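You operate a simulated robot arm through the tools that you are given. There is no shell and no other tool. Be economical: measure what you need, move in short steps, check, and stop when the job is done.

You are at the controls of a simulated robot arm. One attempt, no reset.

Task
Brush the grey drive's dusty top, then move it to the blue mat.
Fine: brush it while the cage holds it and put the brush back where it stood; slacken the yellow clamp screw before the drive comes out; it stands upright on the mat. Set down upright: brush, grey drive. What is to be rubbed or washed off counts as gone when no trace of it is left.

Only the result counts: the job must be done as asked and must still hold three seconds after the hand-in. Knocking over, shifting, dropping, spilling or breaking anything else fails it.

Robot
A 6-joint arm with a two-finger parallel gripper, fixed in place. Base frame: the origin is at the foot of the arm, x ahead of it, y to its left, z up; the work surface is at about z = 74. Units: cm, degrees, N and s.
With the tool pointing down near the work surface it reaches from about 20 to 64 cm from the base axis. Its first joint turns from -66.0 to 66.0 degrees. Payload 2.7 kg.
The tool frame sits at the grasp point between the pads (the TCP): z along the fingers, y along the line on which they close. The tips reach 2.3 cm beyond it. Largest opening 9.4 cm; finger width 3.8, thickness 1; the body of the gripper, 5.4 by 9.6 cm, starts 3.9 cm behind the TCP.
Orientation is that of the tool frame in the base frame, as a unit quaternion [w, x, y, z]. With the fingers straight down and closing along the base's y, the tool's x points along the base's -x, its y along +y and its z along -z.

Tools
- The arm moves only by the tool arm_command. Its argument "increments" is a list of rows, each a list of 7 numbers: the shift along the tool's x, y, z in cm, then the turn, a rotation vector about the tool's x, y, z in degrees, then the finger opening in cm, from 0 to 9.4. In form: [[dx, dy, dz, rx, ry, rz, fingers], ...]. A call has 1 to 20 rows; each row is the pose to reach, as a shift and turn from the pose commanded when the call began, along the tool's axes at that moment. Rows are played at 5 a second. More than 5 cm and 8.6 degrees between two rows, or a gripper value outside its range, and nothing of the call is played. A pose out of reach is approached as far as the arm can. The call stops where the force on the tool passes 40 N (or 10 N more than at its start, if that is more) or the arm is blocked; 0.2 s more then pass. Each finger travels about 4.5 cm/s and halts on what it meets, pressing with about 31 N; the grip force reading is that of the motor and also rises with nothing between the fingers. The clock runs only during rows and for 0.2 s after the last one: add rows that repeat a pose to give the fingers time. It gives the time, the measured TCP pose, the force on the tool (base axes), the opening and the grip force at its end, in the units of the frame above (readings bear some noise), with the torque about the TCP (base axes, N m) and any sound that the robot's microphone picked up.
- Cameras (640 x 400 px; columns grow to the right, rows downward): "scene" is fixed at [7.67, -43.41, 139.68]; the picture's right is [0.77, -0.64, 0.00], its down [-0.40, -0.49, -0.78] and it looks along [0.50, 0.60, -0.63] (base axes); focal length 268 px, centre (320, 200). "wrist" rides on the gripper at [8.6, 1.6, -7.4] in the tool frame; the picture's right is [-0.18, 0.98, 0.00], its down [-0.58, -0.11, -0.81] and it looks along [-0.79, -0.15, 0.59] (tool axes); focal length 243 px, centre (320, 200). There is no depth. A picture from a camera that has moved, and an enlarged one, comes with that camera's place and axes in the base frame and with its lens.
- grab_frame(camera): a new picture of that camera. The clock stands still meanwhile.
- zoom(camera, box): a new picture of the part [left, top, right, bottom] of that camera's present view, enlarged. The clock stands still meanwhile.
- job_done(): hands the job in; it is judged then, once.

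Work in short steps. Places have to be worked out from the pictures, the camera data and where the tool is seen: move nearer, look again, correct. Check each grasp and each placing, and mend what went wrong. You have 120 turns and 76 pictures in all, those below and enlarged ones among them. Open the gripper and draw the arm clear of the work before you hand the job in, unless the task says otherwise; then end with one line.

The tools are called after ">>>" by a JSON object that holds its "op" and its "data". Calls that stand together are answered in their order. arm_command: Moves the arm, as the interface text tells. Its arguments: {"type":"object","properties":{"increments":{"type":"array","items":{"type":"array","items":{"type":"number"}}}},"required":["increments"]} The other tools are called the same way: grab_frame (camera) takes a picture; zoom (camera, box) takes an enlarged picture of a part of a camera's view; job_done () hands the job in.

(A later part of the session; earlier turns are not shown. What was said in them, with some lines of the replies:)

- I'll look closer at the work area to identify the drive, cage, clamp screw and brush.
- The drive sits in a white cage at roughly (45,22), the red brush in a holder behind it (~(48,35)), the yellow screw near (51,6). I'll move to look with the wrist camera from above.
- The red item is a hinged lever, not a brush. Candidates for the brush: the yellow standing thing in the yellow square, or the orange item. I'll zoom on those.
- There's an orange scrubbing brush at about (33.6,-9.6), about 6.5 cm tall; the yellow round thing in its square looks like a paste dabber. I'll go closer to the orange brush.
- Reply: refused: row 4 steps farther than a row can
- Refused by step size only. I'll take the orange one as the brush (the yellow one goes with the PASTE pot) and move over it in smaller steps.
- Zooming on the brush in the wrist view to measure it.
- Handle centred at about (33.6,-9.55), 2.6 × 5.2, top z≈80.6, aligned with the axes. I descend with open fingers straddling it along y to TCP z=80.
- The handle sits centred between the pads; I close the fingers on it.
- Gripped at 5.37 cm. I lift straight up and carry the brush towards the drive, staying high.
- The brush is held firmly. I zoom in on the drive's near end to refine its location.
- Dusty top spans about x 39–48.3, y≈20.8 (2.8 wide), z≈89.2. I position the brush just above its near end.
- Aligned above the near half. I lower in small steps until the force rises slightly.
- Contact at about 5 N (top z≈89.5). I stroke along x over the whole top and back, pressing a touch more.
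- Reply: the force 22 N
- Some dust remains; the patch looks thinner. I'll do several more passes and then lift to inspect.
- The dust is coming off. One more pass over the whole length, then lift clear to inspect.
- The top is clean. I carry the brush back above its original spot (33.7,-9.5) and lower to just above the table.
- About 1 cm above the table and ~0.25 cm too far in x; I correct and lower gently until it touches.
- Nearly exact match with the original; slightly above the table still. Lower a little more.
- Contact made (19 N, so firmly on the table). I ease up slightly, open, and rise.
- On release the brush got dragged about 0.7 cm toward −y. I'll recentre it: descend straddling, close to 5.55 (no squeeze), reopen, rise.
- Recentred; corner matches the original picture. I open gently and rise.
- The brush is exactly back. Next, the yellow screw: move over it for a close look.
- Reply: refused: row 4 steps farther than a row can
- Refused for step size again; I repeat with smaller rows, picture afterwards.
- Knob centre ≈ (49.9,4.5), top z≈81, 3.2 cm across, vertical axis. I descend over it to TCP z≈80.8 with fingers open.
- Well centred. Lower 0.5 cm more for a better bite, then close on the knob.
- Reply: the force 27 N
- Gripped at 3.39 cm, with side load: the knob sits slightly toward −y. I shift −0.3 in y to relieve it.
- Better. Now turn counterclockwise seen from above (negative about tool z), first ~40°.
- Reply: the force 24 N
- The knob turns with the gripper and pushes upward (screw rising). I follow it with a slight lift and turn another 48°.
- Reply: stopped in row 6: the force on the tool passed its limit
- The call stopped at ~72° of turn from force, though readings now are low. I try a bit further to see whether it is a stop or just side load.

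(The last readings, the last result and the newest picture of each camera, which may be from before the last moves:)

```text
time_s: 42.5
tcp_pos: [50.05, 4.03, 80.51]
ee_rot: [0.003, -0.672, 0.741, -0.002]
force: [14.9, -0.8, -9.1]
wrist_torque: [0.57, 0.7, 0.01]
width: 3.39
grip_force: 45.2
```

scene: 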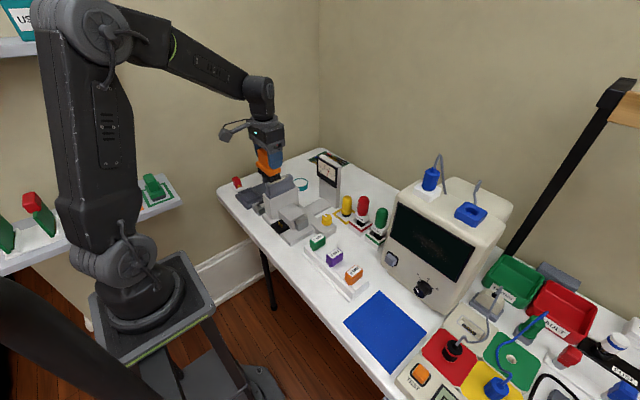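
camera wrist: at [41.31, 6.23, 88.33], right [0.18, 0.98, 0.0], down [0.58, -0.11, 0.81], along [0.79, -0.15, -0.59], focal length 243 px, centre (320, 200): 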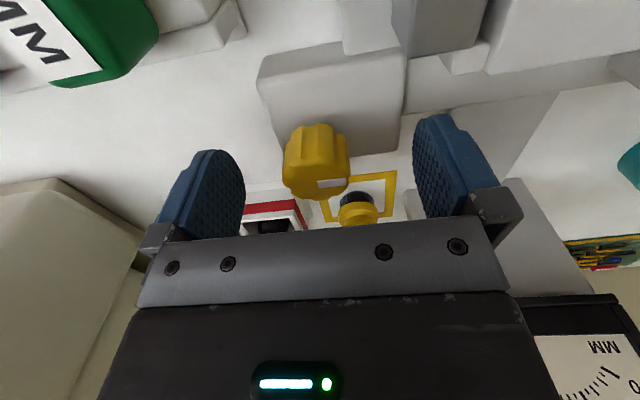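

No hard stop: now at 84°. I relieve the side load (+x 0.15, down 0.1) and keep turning to see the behaviour.

>>> {"op": "arm_command", "data": {"increments": [[0, -0.15, 0.1, 0, 0, 0, 2.6], [0, -0.15, 0.1, 0, 0, -6, 2.6], [0, -0.15, 0.1, 0, 0, -12, 2.6], [0, -0.15, 0.1, 0, 0, -18, 2.6], [0, -0.15, 0.1, 0, 0, -24, 2.6], [0, -0.15, 0.1, 0, 0, -30, 2.6], [0, -0.15, 0.1, 0, 0, -30, 2.6]]}}

>>> {"op": "zoom", "data": {"camera": "scene", "box": [260, 140, 380, 250]}}

```text
time_s: 44.1
tcp_pos: [49.95, 4.08, 80.6]
ee_rot: [-0.002, 0.841, -0.54, 0.002]
force: [-2.9, -3.0, 28.5]
wrist_torque: [0.29, 0.98, -0.01]
width: 3.39
grip_force: 44.6
```

```text
3.64 times, centred on (320, 195) of scene
camera zoom: at [7.62, -43.43, 139.68], right [0.77, -0.64, 0.0], down [-0.4, -0.48, -0.78], along [0.5, 0.6, -0.63], focal length 975 px, centre (320, 218)
```

zoom: 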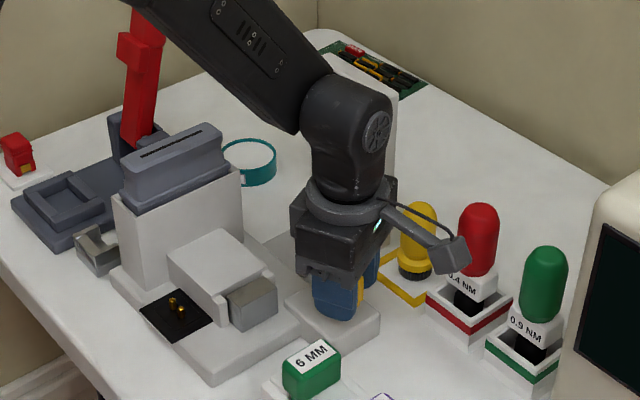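

Turned ~114° so far; the screw keeps rising slowly. The camera arm nears the driver, so I release, rise, and rotate the wrist back.

>>> {"op": "arm_command", "data": {"increments": [[0, 0, 0, 0, 0, 0, 4], [0, 0, 0, 0, 0, 0, 6], [0, 0, 0, 0, 0, 0, 7.5], [0, 0, 0, 0, 0, 0, 7.5], [0, 0, -3, 0, 0, 0, 7.5], [0, 0, -7, 0, 0, 8, 7.5], [0, 0, -9, 0, 0, 16, 7.5], [0, 0, -9, 0, 0, 24, 7.5], [0, 0, -9, 0, 0, 32, 7.5], [0, 0, -9, 0, 0, 40, 7.5], [0, 0, -9, 0, 0, 48, 7.5], [0, 0, -9, 0, 0, 56, 7.5], [0, 0, -9, 0, 0, 64, 7.5], [0, 0, -9, 0, 0, 72, 7.5], [0, 0, -9, 0, 0, 80, 7.5], [0, 0, -9, 0, 0, 88, 7.5], [0, 0, -9, 0, 0, 96, 7.5], [0, 0, -9, 0, 0, 104, 7.5], [0, 0, -9, 0, 0, 111, 7.5], [0, 0, -9, 0, 0, 114.6, 7.5]]}}

>>> {"op": "grab_frame", "data": {"camera": "wrist"}}

>>> {"op": "zoom", "data": {"camera": "scene", "box": [260, 140, 380, 250]}}

```text
time_s: 48.3
tcp_pos: [50.11, 4.05, 89.51]
ee_rot: [0.001, 0.003, 1.0, 0.0]
force: [-0.6, 0.4, 0.2]
wrist_torque: [0.0, 0.03, 0.06]
width: 7.49
grip_force: 0.0
```

```text
34 pictures are left
camera wrist: at [41.5, 5.91, 96.9], right [0.19, 0.98, 0.0], down [0.58, -0.11, 0.81], along [0.79, -0.15, -0.59], focal length 243 px, centre (320, 200)
```

wrist: 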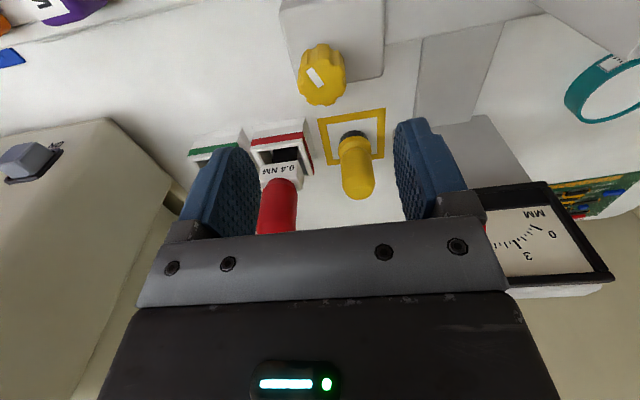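

```text
3.64 times, centred on (320, 195) of scene
camera zoom: at [7.67, -43.41, 139.68], right [0.77, -0.64, 0.0], down [-0.4, -0.49, -0.78], along [0.5, 0.6, -0.63], focal length 975 px, centre (320, 218)
```

zoom: 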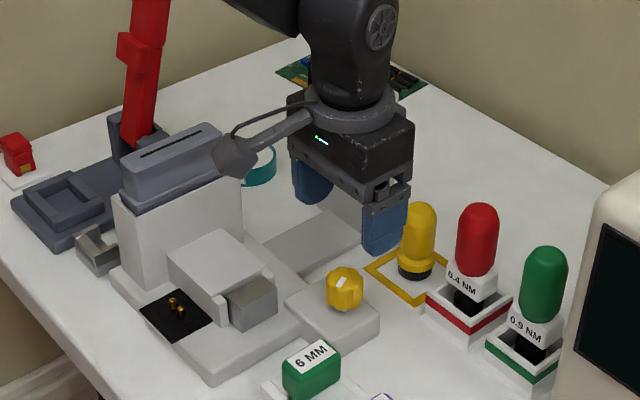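

The mark confirms the knob turned ~114° counterclockwise. I do a second stroke: descend, grip, turn again ~100°, following the rise.

>>> {"op": "arm_command", "data": {"increments": [[0.1, 0, 4.5, 0, 0, 0, 7.5], [0.1, 0, 8.8, 0, 0, 0, 7.5], [0.1, 0, 8.8, 0, 0, 0, 5], [0.1, 0, 8.8, 0, 0, 0, 2.6], [0.1, 0, 8.8, 0, 0, 0, 2.6], [0.1, 0, 8.8, 0, 0, 0, 2.6], [0.1, 0, 8.8, 0, 0, 0, 2.6]]}}

```text
time_s: 49.9
tcp_pos: [50.06, 4.15, 80.68]
ee_rot: [0.001, 0.001, 1.0, 0.001]
force: [2.0, 7.4, -5.8]
wrist_torque: [-0.02, -0.31, 0.01]
width: 3.36
grip_force: 45.5
```

Gripped with low side load. Turning another 96° with slight rise.

>>> {"op": "arm_command", "data": {"increments": [[0, 0.08, 0, 0, 0, -6, 2.6], [0, 0.08, -0.02, 0, 0, -12, 2.6], [0, 0.08, -0.04, 0, 0, -18, 2.6], [0, 0.08, -0.06, 0, 0, -24, 2.6], [0, 0.08, -0.08, 0, 0, -30, 2.6], [0, 0.08, -0.1, 0, 0, -36, 2.6], [0, 0.08, -0.12, 0, 0, -42, 2.6], [0, 0.08, -0.14, 0, 0, -48, 2.6], [0, 0.08, -0.14, 0, 0, -48, 2.6]]}}

```text
time_s: 51.9
tcp_pos: [50.04, 4.24, 80.7]
ee_rot: [0.004, -0.406, 0.914, 0.0]
force: [11.1, 23.3, -12.2]
wrist_torque: [1.09, -0.49, 0.07]
width: 3.37
grip_force: 44.8
```

Turned to ~162° total; side load grew, so I relieve it and continue another 40°.

>>> {"op": "arm_command", "data": {"increments": [[-0.2, 0.06, 0.1, 0, 0, 0, 2.6], [-0.2, 0.06, 0.1, 0, 0, -6, 2.6], [-0.2, 0.06, 0.1, 0, 0, -12, 2.6], [-0.2, 0.06, 0.1, 0, 0, -18, 2.6], [-0.2, 0.06, 0.1, 0, 0, -24, 2.6], [-0.2, 0.06, 0.1, 0, 0, -30, 2.6], [-0.2, 0.06, 0.1, 0, 0, -36, 2.6], [-0.2, 0.06, 0.1, 0, 0, -42, 2.6], [-0.2, 0.06, 0.1, 0, 0, -42, 2.6]]}}

```text
time_s: 53.9
tcp_pos: [50.07, 4.21, 80.83]
ee_rot: [0.001, -0.707, 0.707, -0.001]
force: [-10.7, -7.1, 31.9]
wrist_torque: [0.65, 0.61, 0.02]
width: 3.38
grip_force: 44.7
```

About 204° total; the screw has risen. I release, rise, rotate back and check the knob.

>>> {"op": "arm_command", "data": {"increments": [[0, 0, -0.1, 0, 0, 0, 4], [0, 0, -0.1, 0, 0, 0, 6], [0, 0, -0.1, 0, 0, 0, 7.5], [0, 0, -0.1, 0, 0, 0, 7.5], [0, 0, -3, 0, 0, 0, 7.5], [0, 0, -7, 0, 0, 8, 7.5], [0, 0, -11, 0, 0, 16, 7.5], [0, 0, -15, 0, 0, 24, 7.5], [0, 0, -19, 0, 0, 32, 7.5], [0, 0, -20, 0, 0, 40, 7.5], [0, 0, -20, 0, 0, 48, 7.5], [0, 0, -20, 0, 0, 56, 7.5], [0, 0, -20, 0, 0, 64, 7.5], [0, 0, -20, 0, 0, 72, 7.5], [0, 0, -20, 0, 0, 80, 7.5], [0, 0, -20, 0, 0, 88, 7.5], [0, 0, -20, 0, 0, 90, 7.5], [0, 0, -20, 0, 0, 90, 7.5]]}}

>>> {"op": "zoom", "data": {"camera": "scene", "box": [250, 140, 390, 250]}}

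>>> {"op": "grab_frame", "data": {"camera": "wrist"}}

```text
time_s: 57.7
tcp_pos: [49.92, 4.28, 100.75]
ee_rot: [0.001, 0.001, 1.0, 0.0]
force: [-0.3, -0.1, 0.2]
wrist_torque: [-0.01, 0.01, 0.01]
width: 7.53
grip_force: 0.1
```

```text
3.64 times, centred on (320, 195) of scene
camera zoom: at [7.67, -43.41, 139.68], right [0.77, -0.64, 0.0], down [-0.4, -0.49, -0.78], along [0.5, 0.6, -0.63], focal length 975 px, centre (320, 218)
```

zoom: 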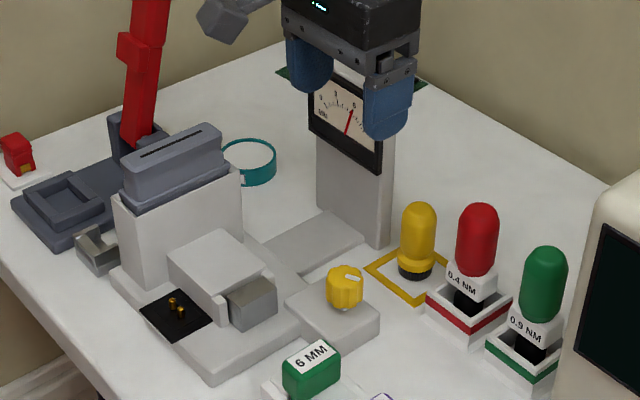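

```text
31 pictures are left
camera wrist: at [41.41, 6.12, 108.15], right [0.19, 0.98, 0.0], down [0.58, -0.11, 0.81], along [0.79, -0.15, -0.59], focal length 243 px, centre (320, 200)
```

wrist: 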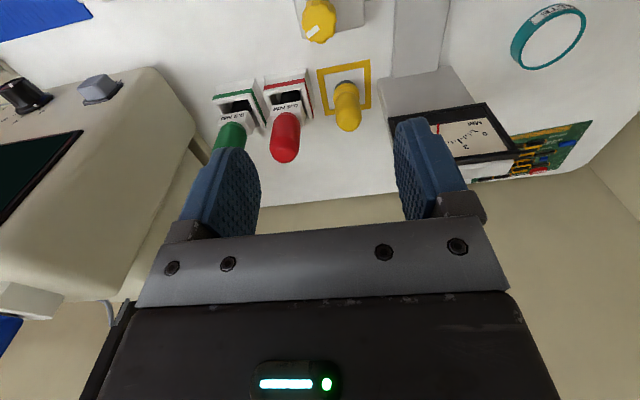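

The knob is now ~200° looser. Next the drive: I move above it to locate it precisely.

>>> {"op": "arm_command", "data": {"increments": [[2.2, 3.5, 0, 0, 0, 0, 8], [4.4, 7, 0, 0, 0, 0, 8], [6.6, 10.5, 0, 0, 0, 0, 8], [8.8, 14, 0, 0, 0, 0, 8], [10, 16.5, 0, 0, 0, 0, 8], [10, 16.5, 0, 0, 0, 0, 8]]}}

>>> {"op": "zoom", "data": {"camera": "wrist", "box": [240, 0, 400, 130]}}

```text
time_s: 59.1
tcp_pos: [40.05, 20.79, 100.73]
ee_rot: [0.001, 0.002, 1.0, 0.0]
force: [-0.1, -0.7, -0.2]
wrist_torque: [0.02, 0.01, 0.01]
width: 7.99
grip_force: 0.1
```

```text
3.08 times, centred on (320, 65) of wrist
camera zoom: at [31.52, 22.66, 108.04], right [0.19, 0.98, 0.0], down [0.58, -0.11, 0.81], along [0.79, -0.15, -0.59], focal length 746 px, centre (320, 615)
```

zoom: 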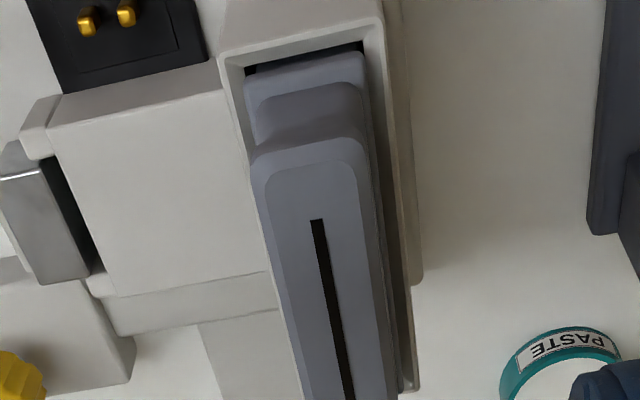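

Drive top centred at about (43.7,20.85), aligned with x. I descend around the cap to TCP z≈88.4 with opening 7.

>>> {"op": "arm_command", "data": {"increments": [[-3.65, 0.05, 1, 0, 0, 0, 7], [-3.65, 0.05, 5, 0, 0, 0, 7], [-3.65, 0.05, 8.5, 0, 0, 0, 7], [-3.65, 0.05, 10.5, 0, 0, 0, 7], [-3.65, 0.05, 12.3, 0, 0, 0, 7], [-3.65, 0.05, 12.3, 0, 0, 0, 7]]}}

>>> {"op": "zoom", "data": {"camera": "scene", "box": [240, 140, 330, 210]}}

>>> {"op": "grab_frame", "data": {"camera": "wrist"}}

```text
time_s: 60.5
tcp_pos: [43.69, 20.98, 88.39]
ee_rot: [0.002, 0.002, 1.0, 0.0]
force: [-0.1, 0.3, -0.3]
wrist_torque: [-0.02, -0.01, -0.02]
width: 7.02
grip_force: 0.1
```

```text
5.71 times, centred on (285, 175) of scene
camera zoom: at [7.67, -43.41, 139.68], right [0.77, -0.64, 0.0], down [-0.4, -0.49, -0.78], along [0.5, 0.6, -0.63], focal length 1533 px, centre (520, 343)
```

zoom: 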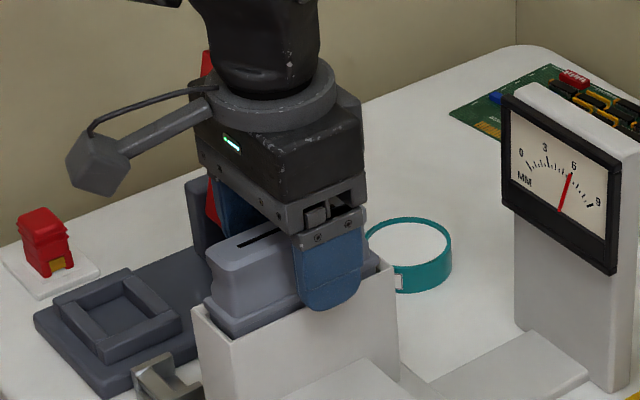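

```text
28 pictures are left
camera wrist: at [35.18, 22.87, 95.72], right [0.19, 0.98, 0.0], down [0.58, -0.11, 0.81], along [0.79, -0.15, -0.59], focal length 243 px, centre (320, 200)
```

wrist: 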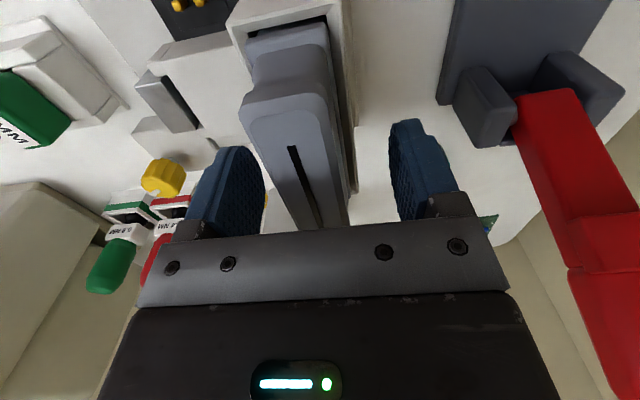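

Centred. Closing on the drive.

>>> {"op": "arm_command", "data": {"increments": [[0, 0, 0, 0, 0, 0, 4], [0, 0, 0, 0, 0, 0, 2], [0, 0, 0, 0, 0, 0, 2], [0, 0, 0, 0, 0, 0, 2], [0, 0, 0, 0, 0, 0, 2], [0, 0, 0, 0, 0, 0, 2]]}}

```text
time_s: 61.9
tcp_pos: [43.66, 20.82, 88.38]
ee_rot: [0.0, 0.002, 1.0, -0.002]
force: [-2.5, -35.3, 5.5]
wrist_torque: [-0.14, 0.13, 0.75]
width: 2.82
grip_force: 30.7
```

Gripped at 2.82 cm with a side load toward −y; I shift slightly −y to relieve it.

>>> {"op": "arm_command", "data": {"increments": [[0, -0.15, 0, 0, 0, 0, 2], [0, -0.3, 0, 0, 0, 0, 2], [0, -0.3, 0, 0, 0, 0, 2]]}}

```text
time_s: 62.7
tcp_pos: [43.68, 20.68, 88.52]
ee_rot: [0.003, 0.001, 1.0, 0.001]
force: [2.7, -13.4, -1.7]
wrist_torque: [-0.3, 1.05, 0.47]
width: 2.77
grip_force: 31.2
```

Side load reduced. A bit more relief, then a gentle test lift of 0.6 cm.

>>> {"op": "arm_command", "data": {"increments": [[0, -0.12, 0, 0, 0, 0, 1.5], [0, -0.12, -0.2, 0, 0, 0, 1.5], [0, -0.12, -0.4, 0, 0, 0, 1.5], [0, -0.12, -0.7, 0, 0, 0, 1.5], [0, -0.12, -0.7, 0, 0, 0, 1.5]]}}

>>> {"op": "zoom", "data": {"camera": "scene", "box": [240, 140, 330, 210]}}

```text
time_s: 63.9
tcp_pos: [43.71, 20.77, 89.14]
ee_rot: [0.002, 0.001, 1.0, 0.001]
force: [-9.0, 19.4, -4.8]
wrist_torque: [0.04, 0.53, 0.3]
width: 2.76
grip_force: 31.1
```

```text
5.71 times, centred on (285, 175) of scene
camera zoom: at [7.65, -43.36, 139.69], right [0.77, -0.64, 0.0], down [-0.4, -0.49, -0.78], along [0.5, 0.6, -0.63], focal length 1533 px, centre (520, 343)
```

zoom: 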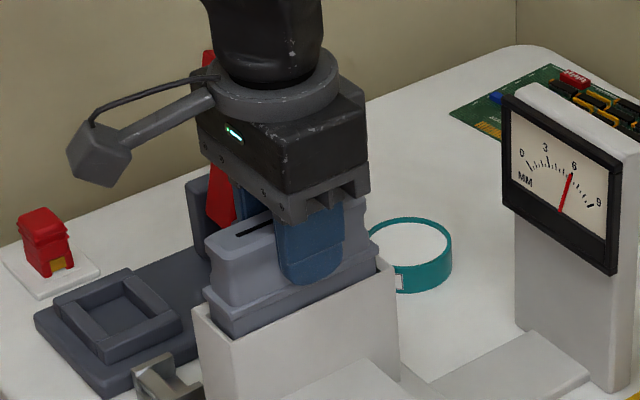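

It's rising with little vertical force. I continue lifting slowly with a small +y relief.

>>> {"op": "arm_command", "data": {"increments": [[0, 0.12, 0, 0, 0, 0, 1.5], [0, 0.12, -0.5, 0, 0, 0, 1.5], [0, 0.12, -1, 0, 0, 0, 1.5], [0, 0.12, -1.5, 0, 0, 0, 1.5], [0, 0.12, -2, 0, 0, 0, 1.5], [0, 0.12, -2.5, 0, 0, 0, 1.5], [0, 0.12, -3, 0, 0, 0, 1.5], [0, 0.12, -3, 0, 0, 0, 1.5]]}}

>>> {"op": "zoom", "data": {"camera": "scene", "box": [240, 130, 330, 210]}}

```text
time_s: 65.7
tcp_pos: [43.64, 20.58, 92.13]
ee_rot: [0.002, 0.001, 1.0, 0.0]
force: [-0.3, 0.4, -2.1]
wrist_torque: [-0.02, 0.0, -0.01]
width: 2.79
grip_force: 30.9
```

```text
5.00 times, centred on (285, 170) of scene
camera zoom: at [7.67, -43.41, 139.68], right [0.77, -0.64, 0.0], down [-0.4, -0.49, -0.78], along [0.5, 0.6, -0.63], focal length 1341 px, centre (495, 350)
```

zoom: 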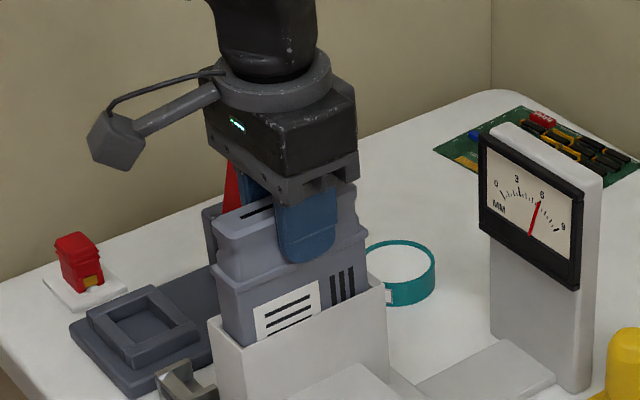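

The drive is out free (only ~2 N weight). I lift it well clear first.

>>> {"op": "arm_command", "data": {"increments": [[0, 0, -2, 0, 0, 0, 1.5], [0, 0, -5, 0, 0, 0, 1.5], [0, 0, -8, 0, 0, 0, 1.5], [0, 0, -11, 0, 0, 0, 1.5], [0, 0, -14, 0, 0, 0, 1.5], [0, 0, -17, 0, 0, 0, 1.5], [0.2, -2.5, -18, 0, 0, 0, 1.5], [0.4, -5.5, -18, 0, 0, 0, 1.5], [0.6, -9, -18, 0, 0, 0, 1.5], [0.8, -12.5, -18, 0, 0, 0, 1.5], [1, -16, -18, 0, 0, 0, 1.5], [1.2, -19.5, -18, 0, 0, 0, 1.5], [1.4, -23, -18, 0, 0, 0, 1.5], [1.6, -26.5, -18, 0, 0, 0, 1.5], [1.8, -30, -18, 0, 0, 0, 1.5], [1.8, -30, -18, 0, 0, 0, 1.5]]}}

>>> {"op": "grab_frame", "data": {"camera": "scene"}}

```text
time_s: 69.1
tcp_pos: [41.8, -9.39, 110.0]
ee_rot: [0.001, 0.001, 1.0, 0.001]
force: [0.0, -0.3, -2.7]
wrist_torque: [0.01, -0.01, 0.03]
width: 2.8
grip_force: 30.8
```

```text
25 pictures are left
```

scene: 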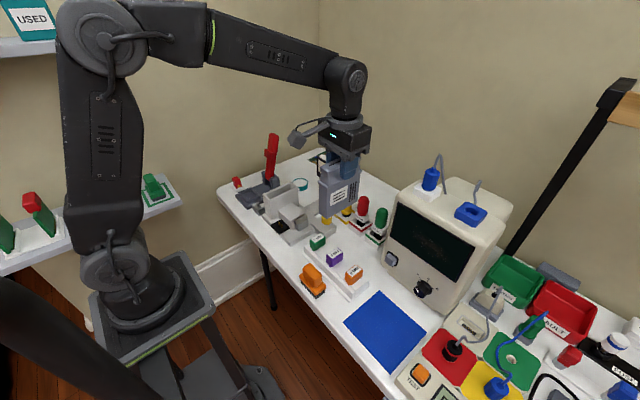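

Drive is held upright. I carry it over the mat centre (40.5,−29.5) and lower part way.

>>> {"op": "arm_command", "data": {"increments": [[0.3, -3.5, 0, 0, 0, 0, 1.5], [0.6, -7, 0, 0, 0, 0, 1.5], [0.9, -10.5, 0, 0, 0, 0, 1.5], [1.1, -14, 0, 0, 0, 0, 1.5], [1.3, -17.5, 0, 0, 0, 0, 1.5], [1.3, -20.1, 0, 0, 0, 0, 1.5], [1.3, -20.1, 3, 0, 0, 0, 1.5], [1.3, -20.1, 6, 0, 0, 0, 1.5], [1.3, -20.1, 9, 0, 0, 0, 1.5], [1.3, -20.1, 12, 0, 0, 0, 1.5], [1.3, -20.1, 15, 0, 0, 0, 1.5], [1.3, -20.1, 15, 0, 0, 0, 1.5]]}}

>>> {"op": "zoom", "data": {"camera": "scene", "box": [320, 220, 480, 400]}}

>>> {"op": "grab_frame", "data": {"camera": "wrist"}}

```text
time_s: 71.7
tcp_pos: [40.49, -29.63, 95.07]
ee_rot: [0.001, 0.002, 1.0, 0.0]
force: [-0.8, 0.2, -1.7]
wrist_torque: [0.02, 0.01, 0.0]
width: 2.78
grip_force: 31.1
```

```text
2.22 times, centred on (400, 310) of scene
camera zoom: at [7.67, -43.42, 139.68], right [0.77, -0.64, 0.0], down [-0.4, -0.49, -0.78], along [0.5, 0.6, -0.63], focal length 596 px, centre (142, -44)
```

zoom: 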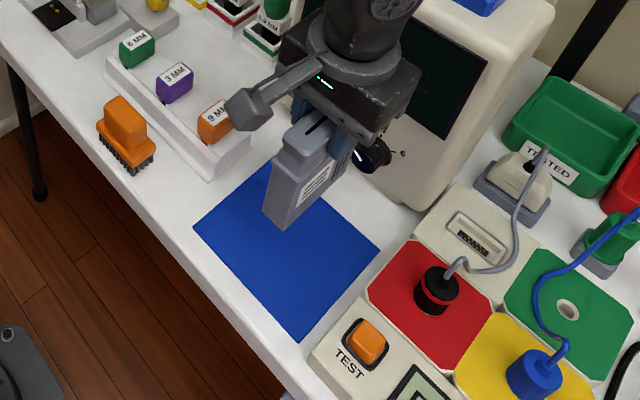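

```text
23 pictures are left
camera wrist: at [31.9, -27.76, 102.39], right [0.19, 0.98, 0.0], down [0.58, -0.11, 0.81], along [0.79, -0.15, -0.59], focal length 243 px, centre (320, 200)
```

wrist: 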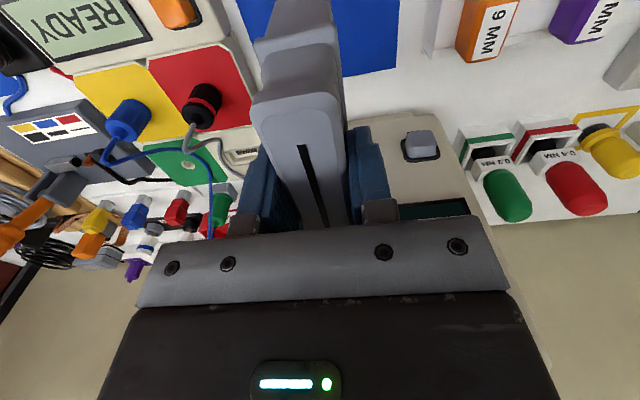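

Drive bottom is at about z 84, right over the mat. Lower 8 cm, then creep.

>>> {"op": "arm_command", "data": {"increments": [[0, 0, 3, 0, 0, 0, 1.5], [0, 0, 5.5, 0, 0, 0, 1.5], [0, 0, 7, 0, 0, 0, 1.5], [0, 0, 8, 0, 0, 0, 1.5], [0, 0, 8, 0, 0, 0, 1.5]]}}

>>> {"op": "zoom", "data": {"camera": "scene", "box": [340, 260, 440, 380]}}

```text
time_s: 72.9
tcp_pos: [40.45, -29.64, 86.92]
ee_rot: [0.001, 0.002, 1.0, -0.001]
force: [0.3, -0.6, -2.1]
wrist_torque: [0.02, 0.0, -0.01]
width: 2.76
grip_force: 31.4
```

```text
3.33 times, centred on (390, 320) of scene
camera zoom: at [7.67, -43.42, 139.68], right [0.77, -0.64, 0.0], down [-0.4, -0.49, -0.78], along [0.5, 0.6, -0.63], focal length 894 px, centre (87, -200)
```

zoom: 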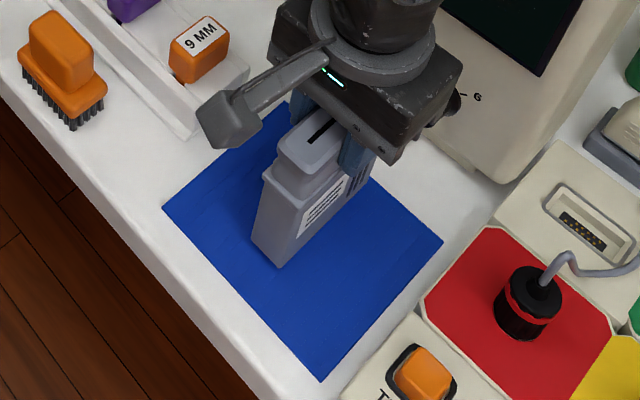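

About 2 cm above the mat. Creeping down.

>>> {"op": "arm_command", "data": {"increments": [[0, 0, 0.5, 0, 0, 0, 1.5], [0, 0, 1.0, 0, 0, 0, 1.5], [0, 0, 1.3, 0, 0, 0, 1.5], [0, 0, 1.5, 0, 0, 0, 1.5], [0, 0, 1.5, 0, 0, 0, 1.5]]}}

>>> {"op": "zoom", "data": {"camera": "scene", "box": [340, 260, 440, 380]}}

```text
time_s: 73.9
tcp_pos: [40.46, -29.54, 86.15]
ee_rot: [0.003, 0.0, 1.0, -0.002]
force: [-4.1, 4.8, 5.3]
wrist_torque: [0.33, 0.05, 0.13]
width: 2.78
grip_force: 31.0
stopped in row 5: the force on the tool passed its limit (the readings are from after the stop); the commanded pose is now the measured one
```

```text
3.33 times, centred on (390, 320) of scene
camera zoom: at [7.65, -43.4, 139.68], right [0.77, -0.64, 0.0], down [-0.4, -0.49, -0.78], along [0.5, 0.6, -0.63], focal length 894 px, centre (87, -200)
```

zoom: 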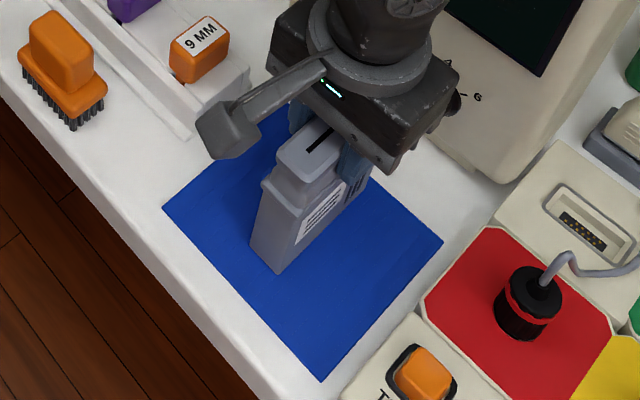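

Contact: the bottom corner projects right onto the mat plane. Commanded pose equals measured, so preload is small; I open gradually.

>>> {"op": "arm_command", "data": {"increments": [[0, 0, 0, 0, 0, 0, 2.7], [0, 0, 0, 0, 0, 0, 2.9], [0, 0, 0, 0, 0, 0, 3.2], [0, 0, 0, 0, 0, 0, 3.8], [0, 0, 0, 0, 0, 0, 5], [0, 0, 0, 0, 0, 0, 6.5], [0, 0, 0, 0, 0, 0, 7], [0, 0, 0, 0, 0, 0, 7]]}}

>>> {"op": "zoom", "data": {"camera": "scene", "box": [340, 260, 440, 380]}}

>>> {"op": "grab_frame", "data": {"camera": "wrist"}}

```text
time_s: 75.7
tcp_pos: [40.47, -29.61, 85.99]
ee_rot: [0.003, 0.001, 1.0, -0.001]
force: [-0.2, 0.3, -0.5]
wrist_torque: [0.0, -0.01, -0.03]
width: 7.0
grip_force: 0.1
```

```text
3.33 times, centred on (390, 320) of scene
camera zoom: at [7.67, -43.41, 139.68], right [0.77, -0.64, 0.0], down [-0.4, -0.49, -0.78], along [0.5, 0.6, -0.63], focal length 894 px, centre (87, -200)
```

zoom: 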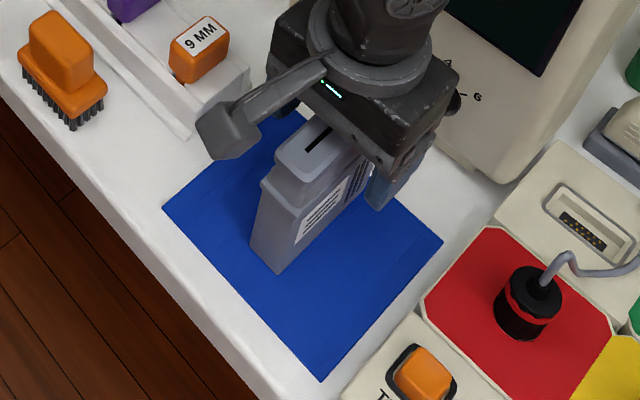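

```text
19 pictures are left
camera wrist: at [31.94, -27.75, 93.37], right [0.19, 0.98, 0.0], down [0.58, -0.11, 0.81], along [0.8, -0.15, -0.59], focal length 243 px, centre (320, 200)
```

wrist: 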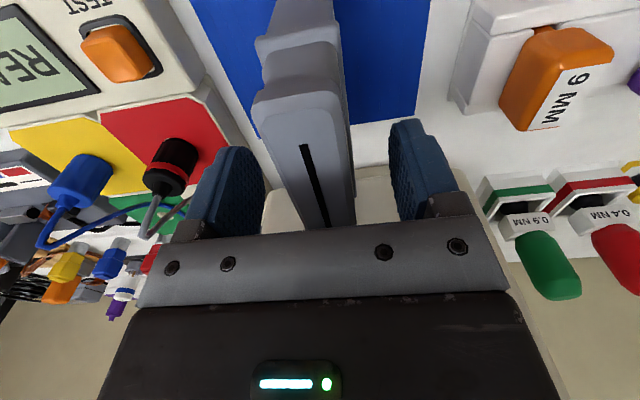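

The drive stands free and upright between the open fingers. I rise straight up and draw back clear.

>>> {"op": "arm_command", "data": {"increments": [[0, 0, -2, 0, 0, 0, 7], [0, 0, -6, 0, 0, 0, 7], [0, 0, -10, 0, 0, 0, 7], [0, 0, -14.5, 0, 0, 0, 7], [0, 0, -19, 0, 0, 0, 7], [0, 0, -23, 0, 0, 0, 8], [2, 4, -24, 0, 0, 0, 9.4], [4, 8, -24, 0, 0, 0, 9.4], [5, 12, -24, 0, 0, 0, 9.4], [5, 15, -24, 0, 0, 0, 9.4], [5, 15, -24, 0, 0, 0, 9.4]]}}

>>> {"op": "grab_frame", "data": {"camera": "scene"}}

>>> {"op": "zoom", "data": {"camera": "scene", "box": [340, 240, 460, 380]}}

>>> {"op": "zoom", "data": {"camera": "scene", "box": [220, 130, 400, 310]}}

```text
time_s: 78.1
tcp_pos: [35.56, -14.84, 109.77]
ee_rot: [0.003, 0.001, 1.0, -0.001]
force: [-1.4, -0.1, 0.7]
wrist_torque: [-0.01, 0.01, -0.02]
width: 9.42
grip_force: 0.1
```

```text
18 pictures are left
```

scene: 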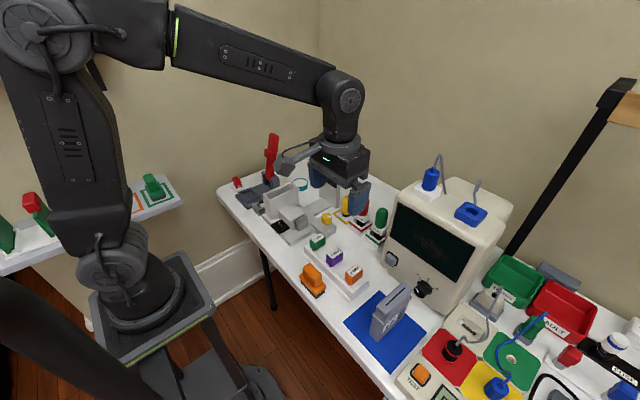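

```text
2.86 times, centred on (400, 310) of scene
camera zoom: at [7.67, -43.41, 139.68], right [0.77, -0.64, 0.0], down [-0.4, -0.49, -0.78], along [0.5, 0.6, -0.63], focal length 766 px, centre (91, -114)
```

zoom: 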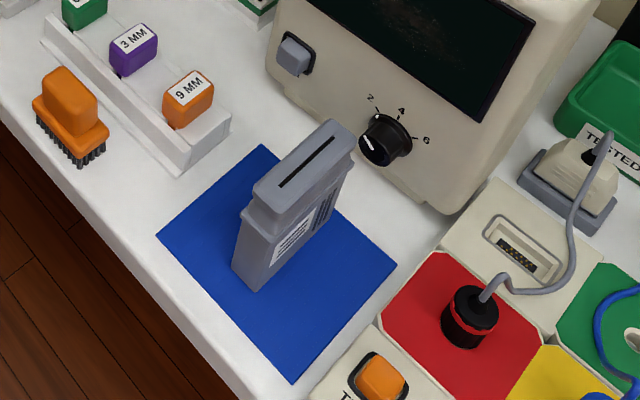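

```text
2.22 times, centred on (310, 220) of scene
camera zoom: at [7.67, -43.41, 139.68], right [0.77, -0.64, 0.0], down [-0.4, -0.49, -0.78], along [0.5, 0.6, -0.63], focal length 596 px, centre (342, 156)
```

zoom: 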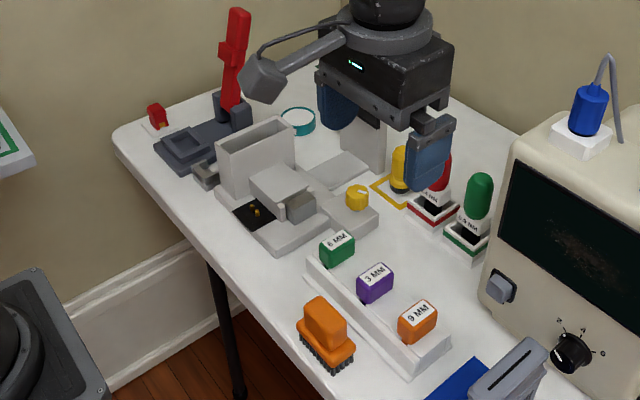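

Everything checks out: the drive is clean and upright on the mat, the brush is back in place, the screw is loosened, and nothing else has moved. Handing in.

>>> {"op": "job_done", "data": {}}

```text
The job is handed in.
```

I brushed the grey drive's top clean while the cage held it and put the orange brush back where it stood. I then slackened the yellow clamp screw by about 200°, and the drive now stands upright on the blue mat.
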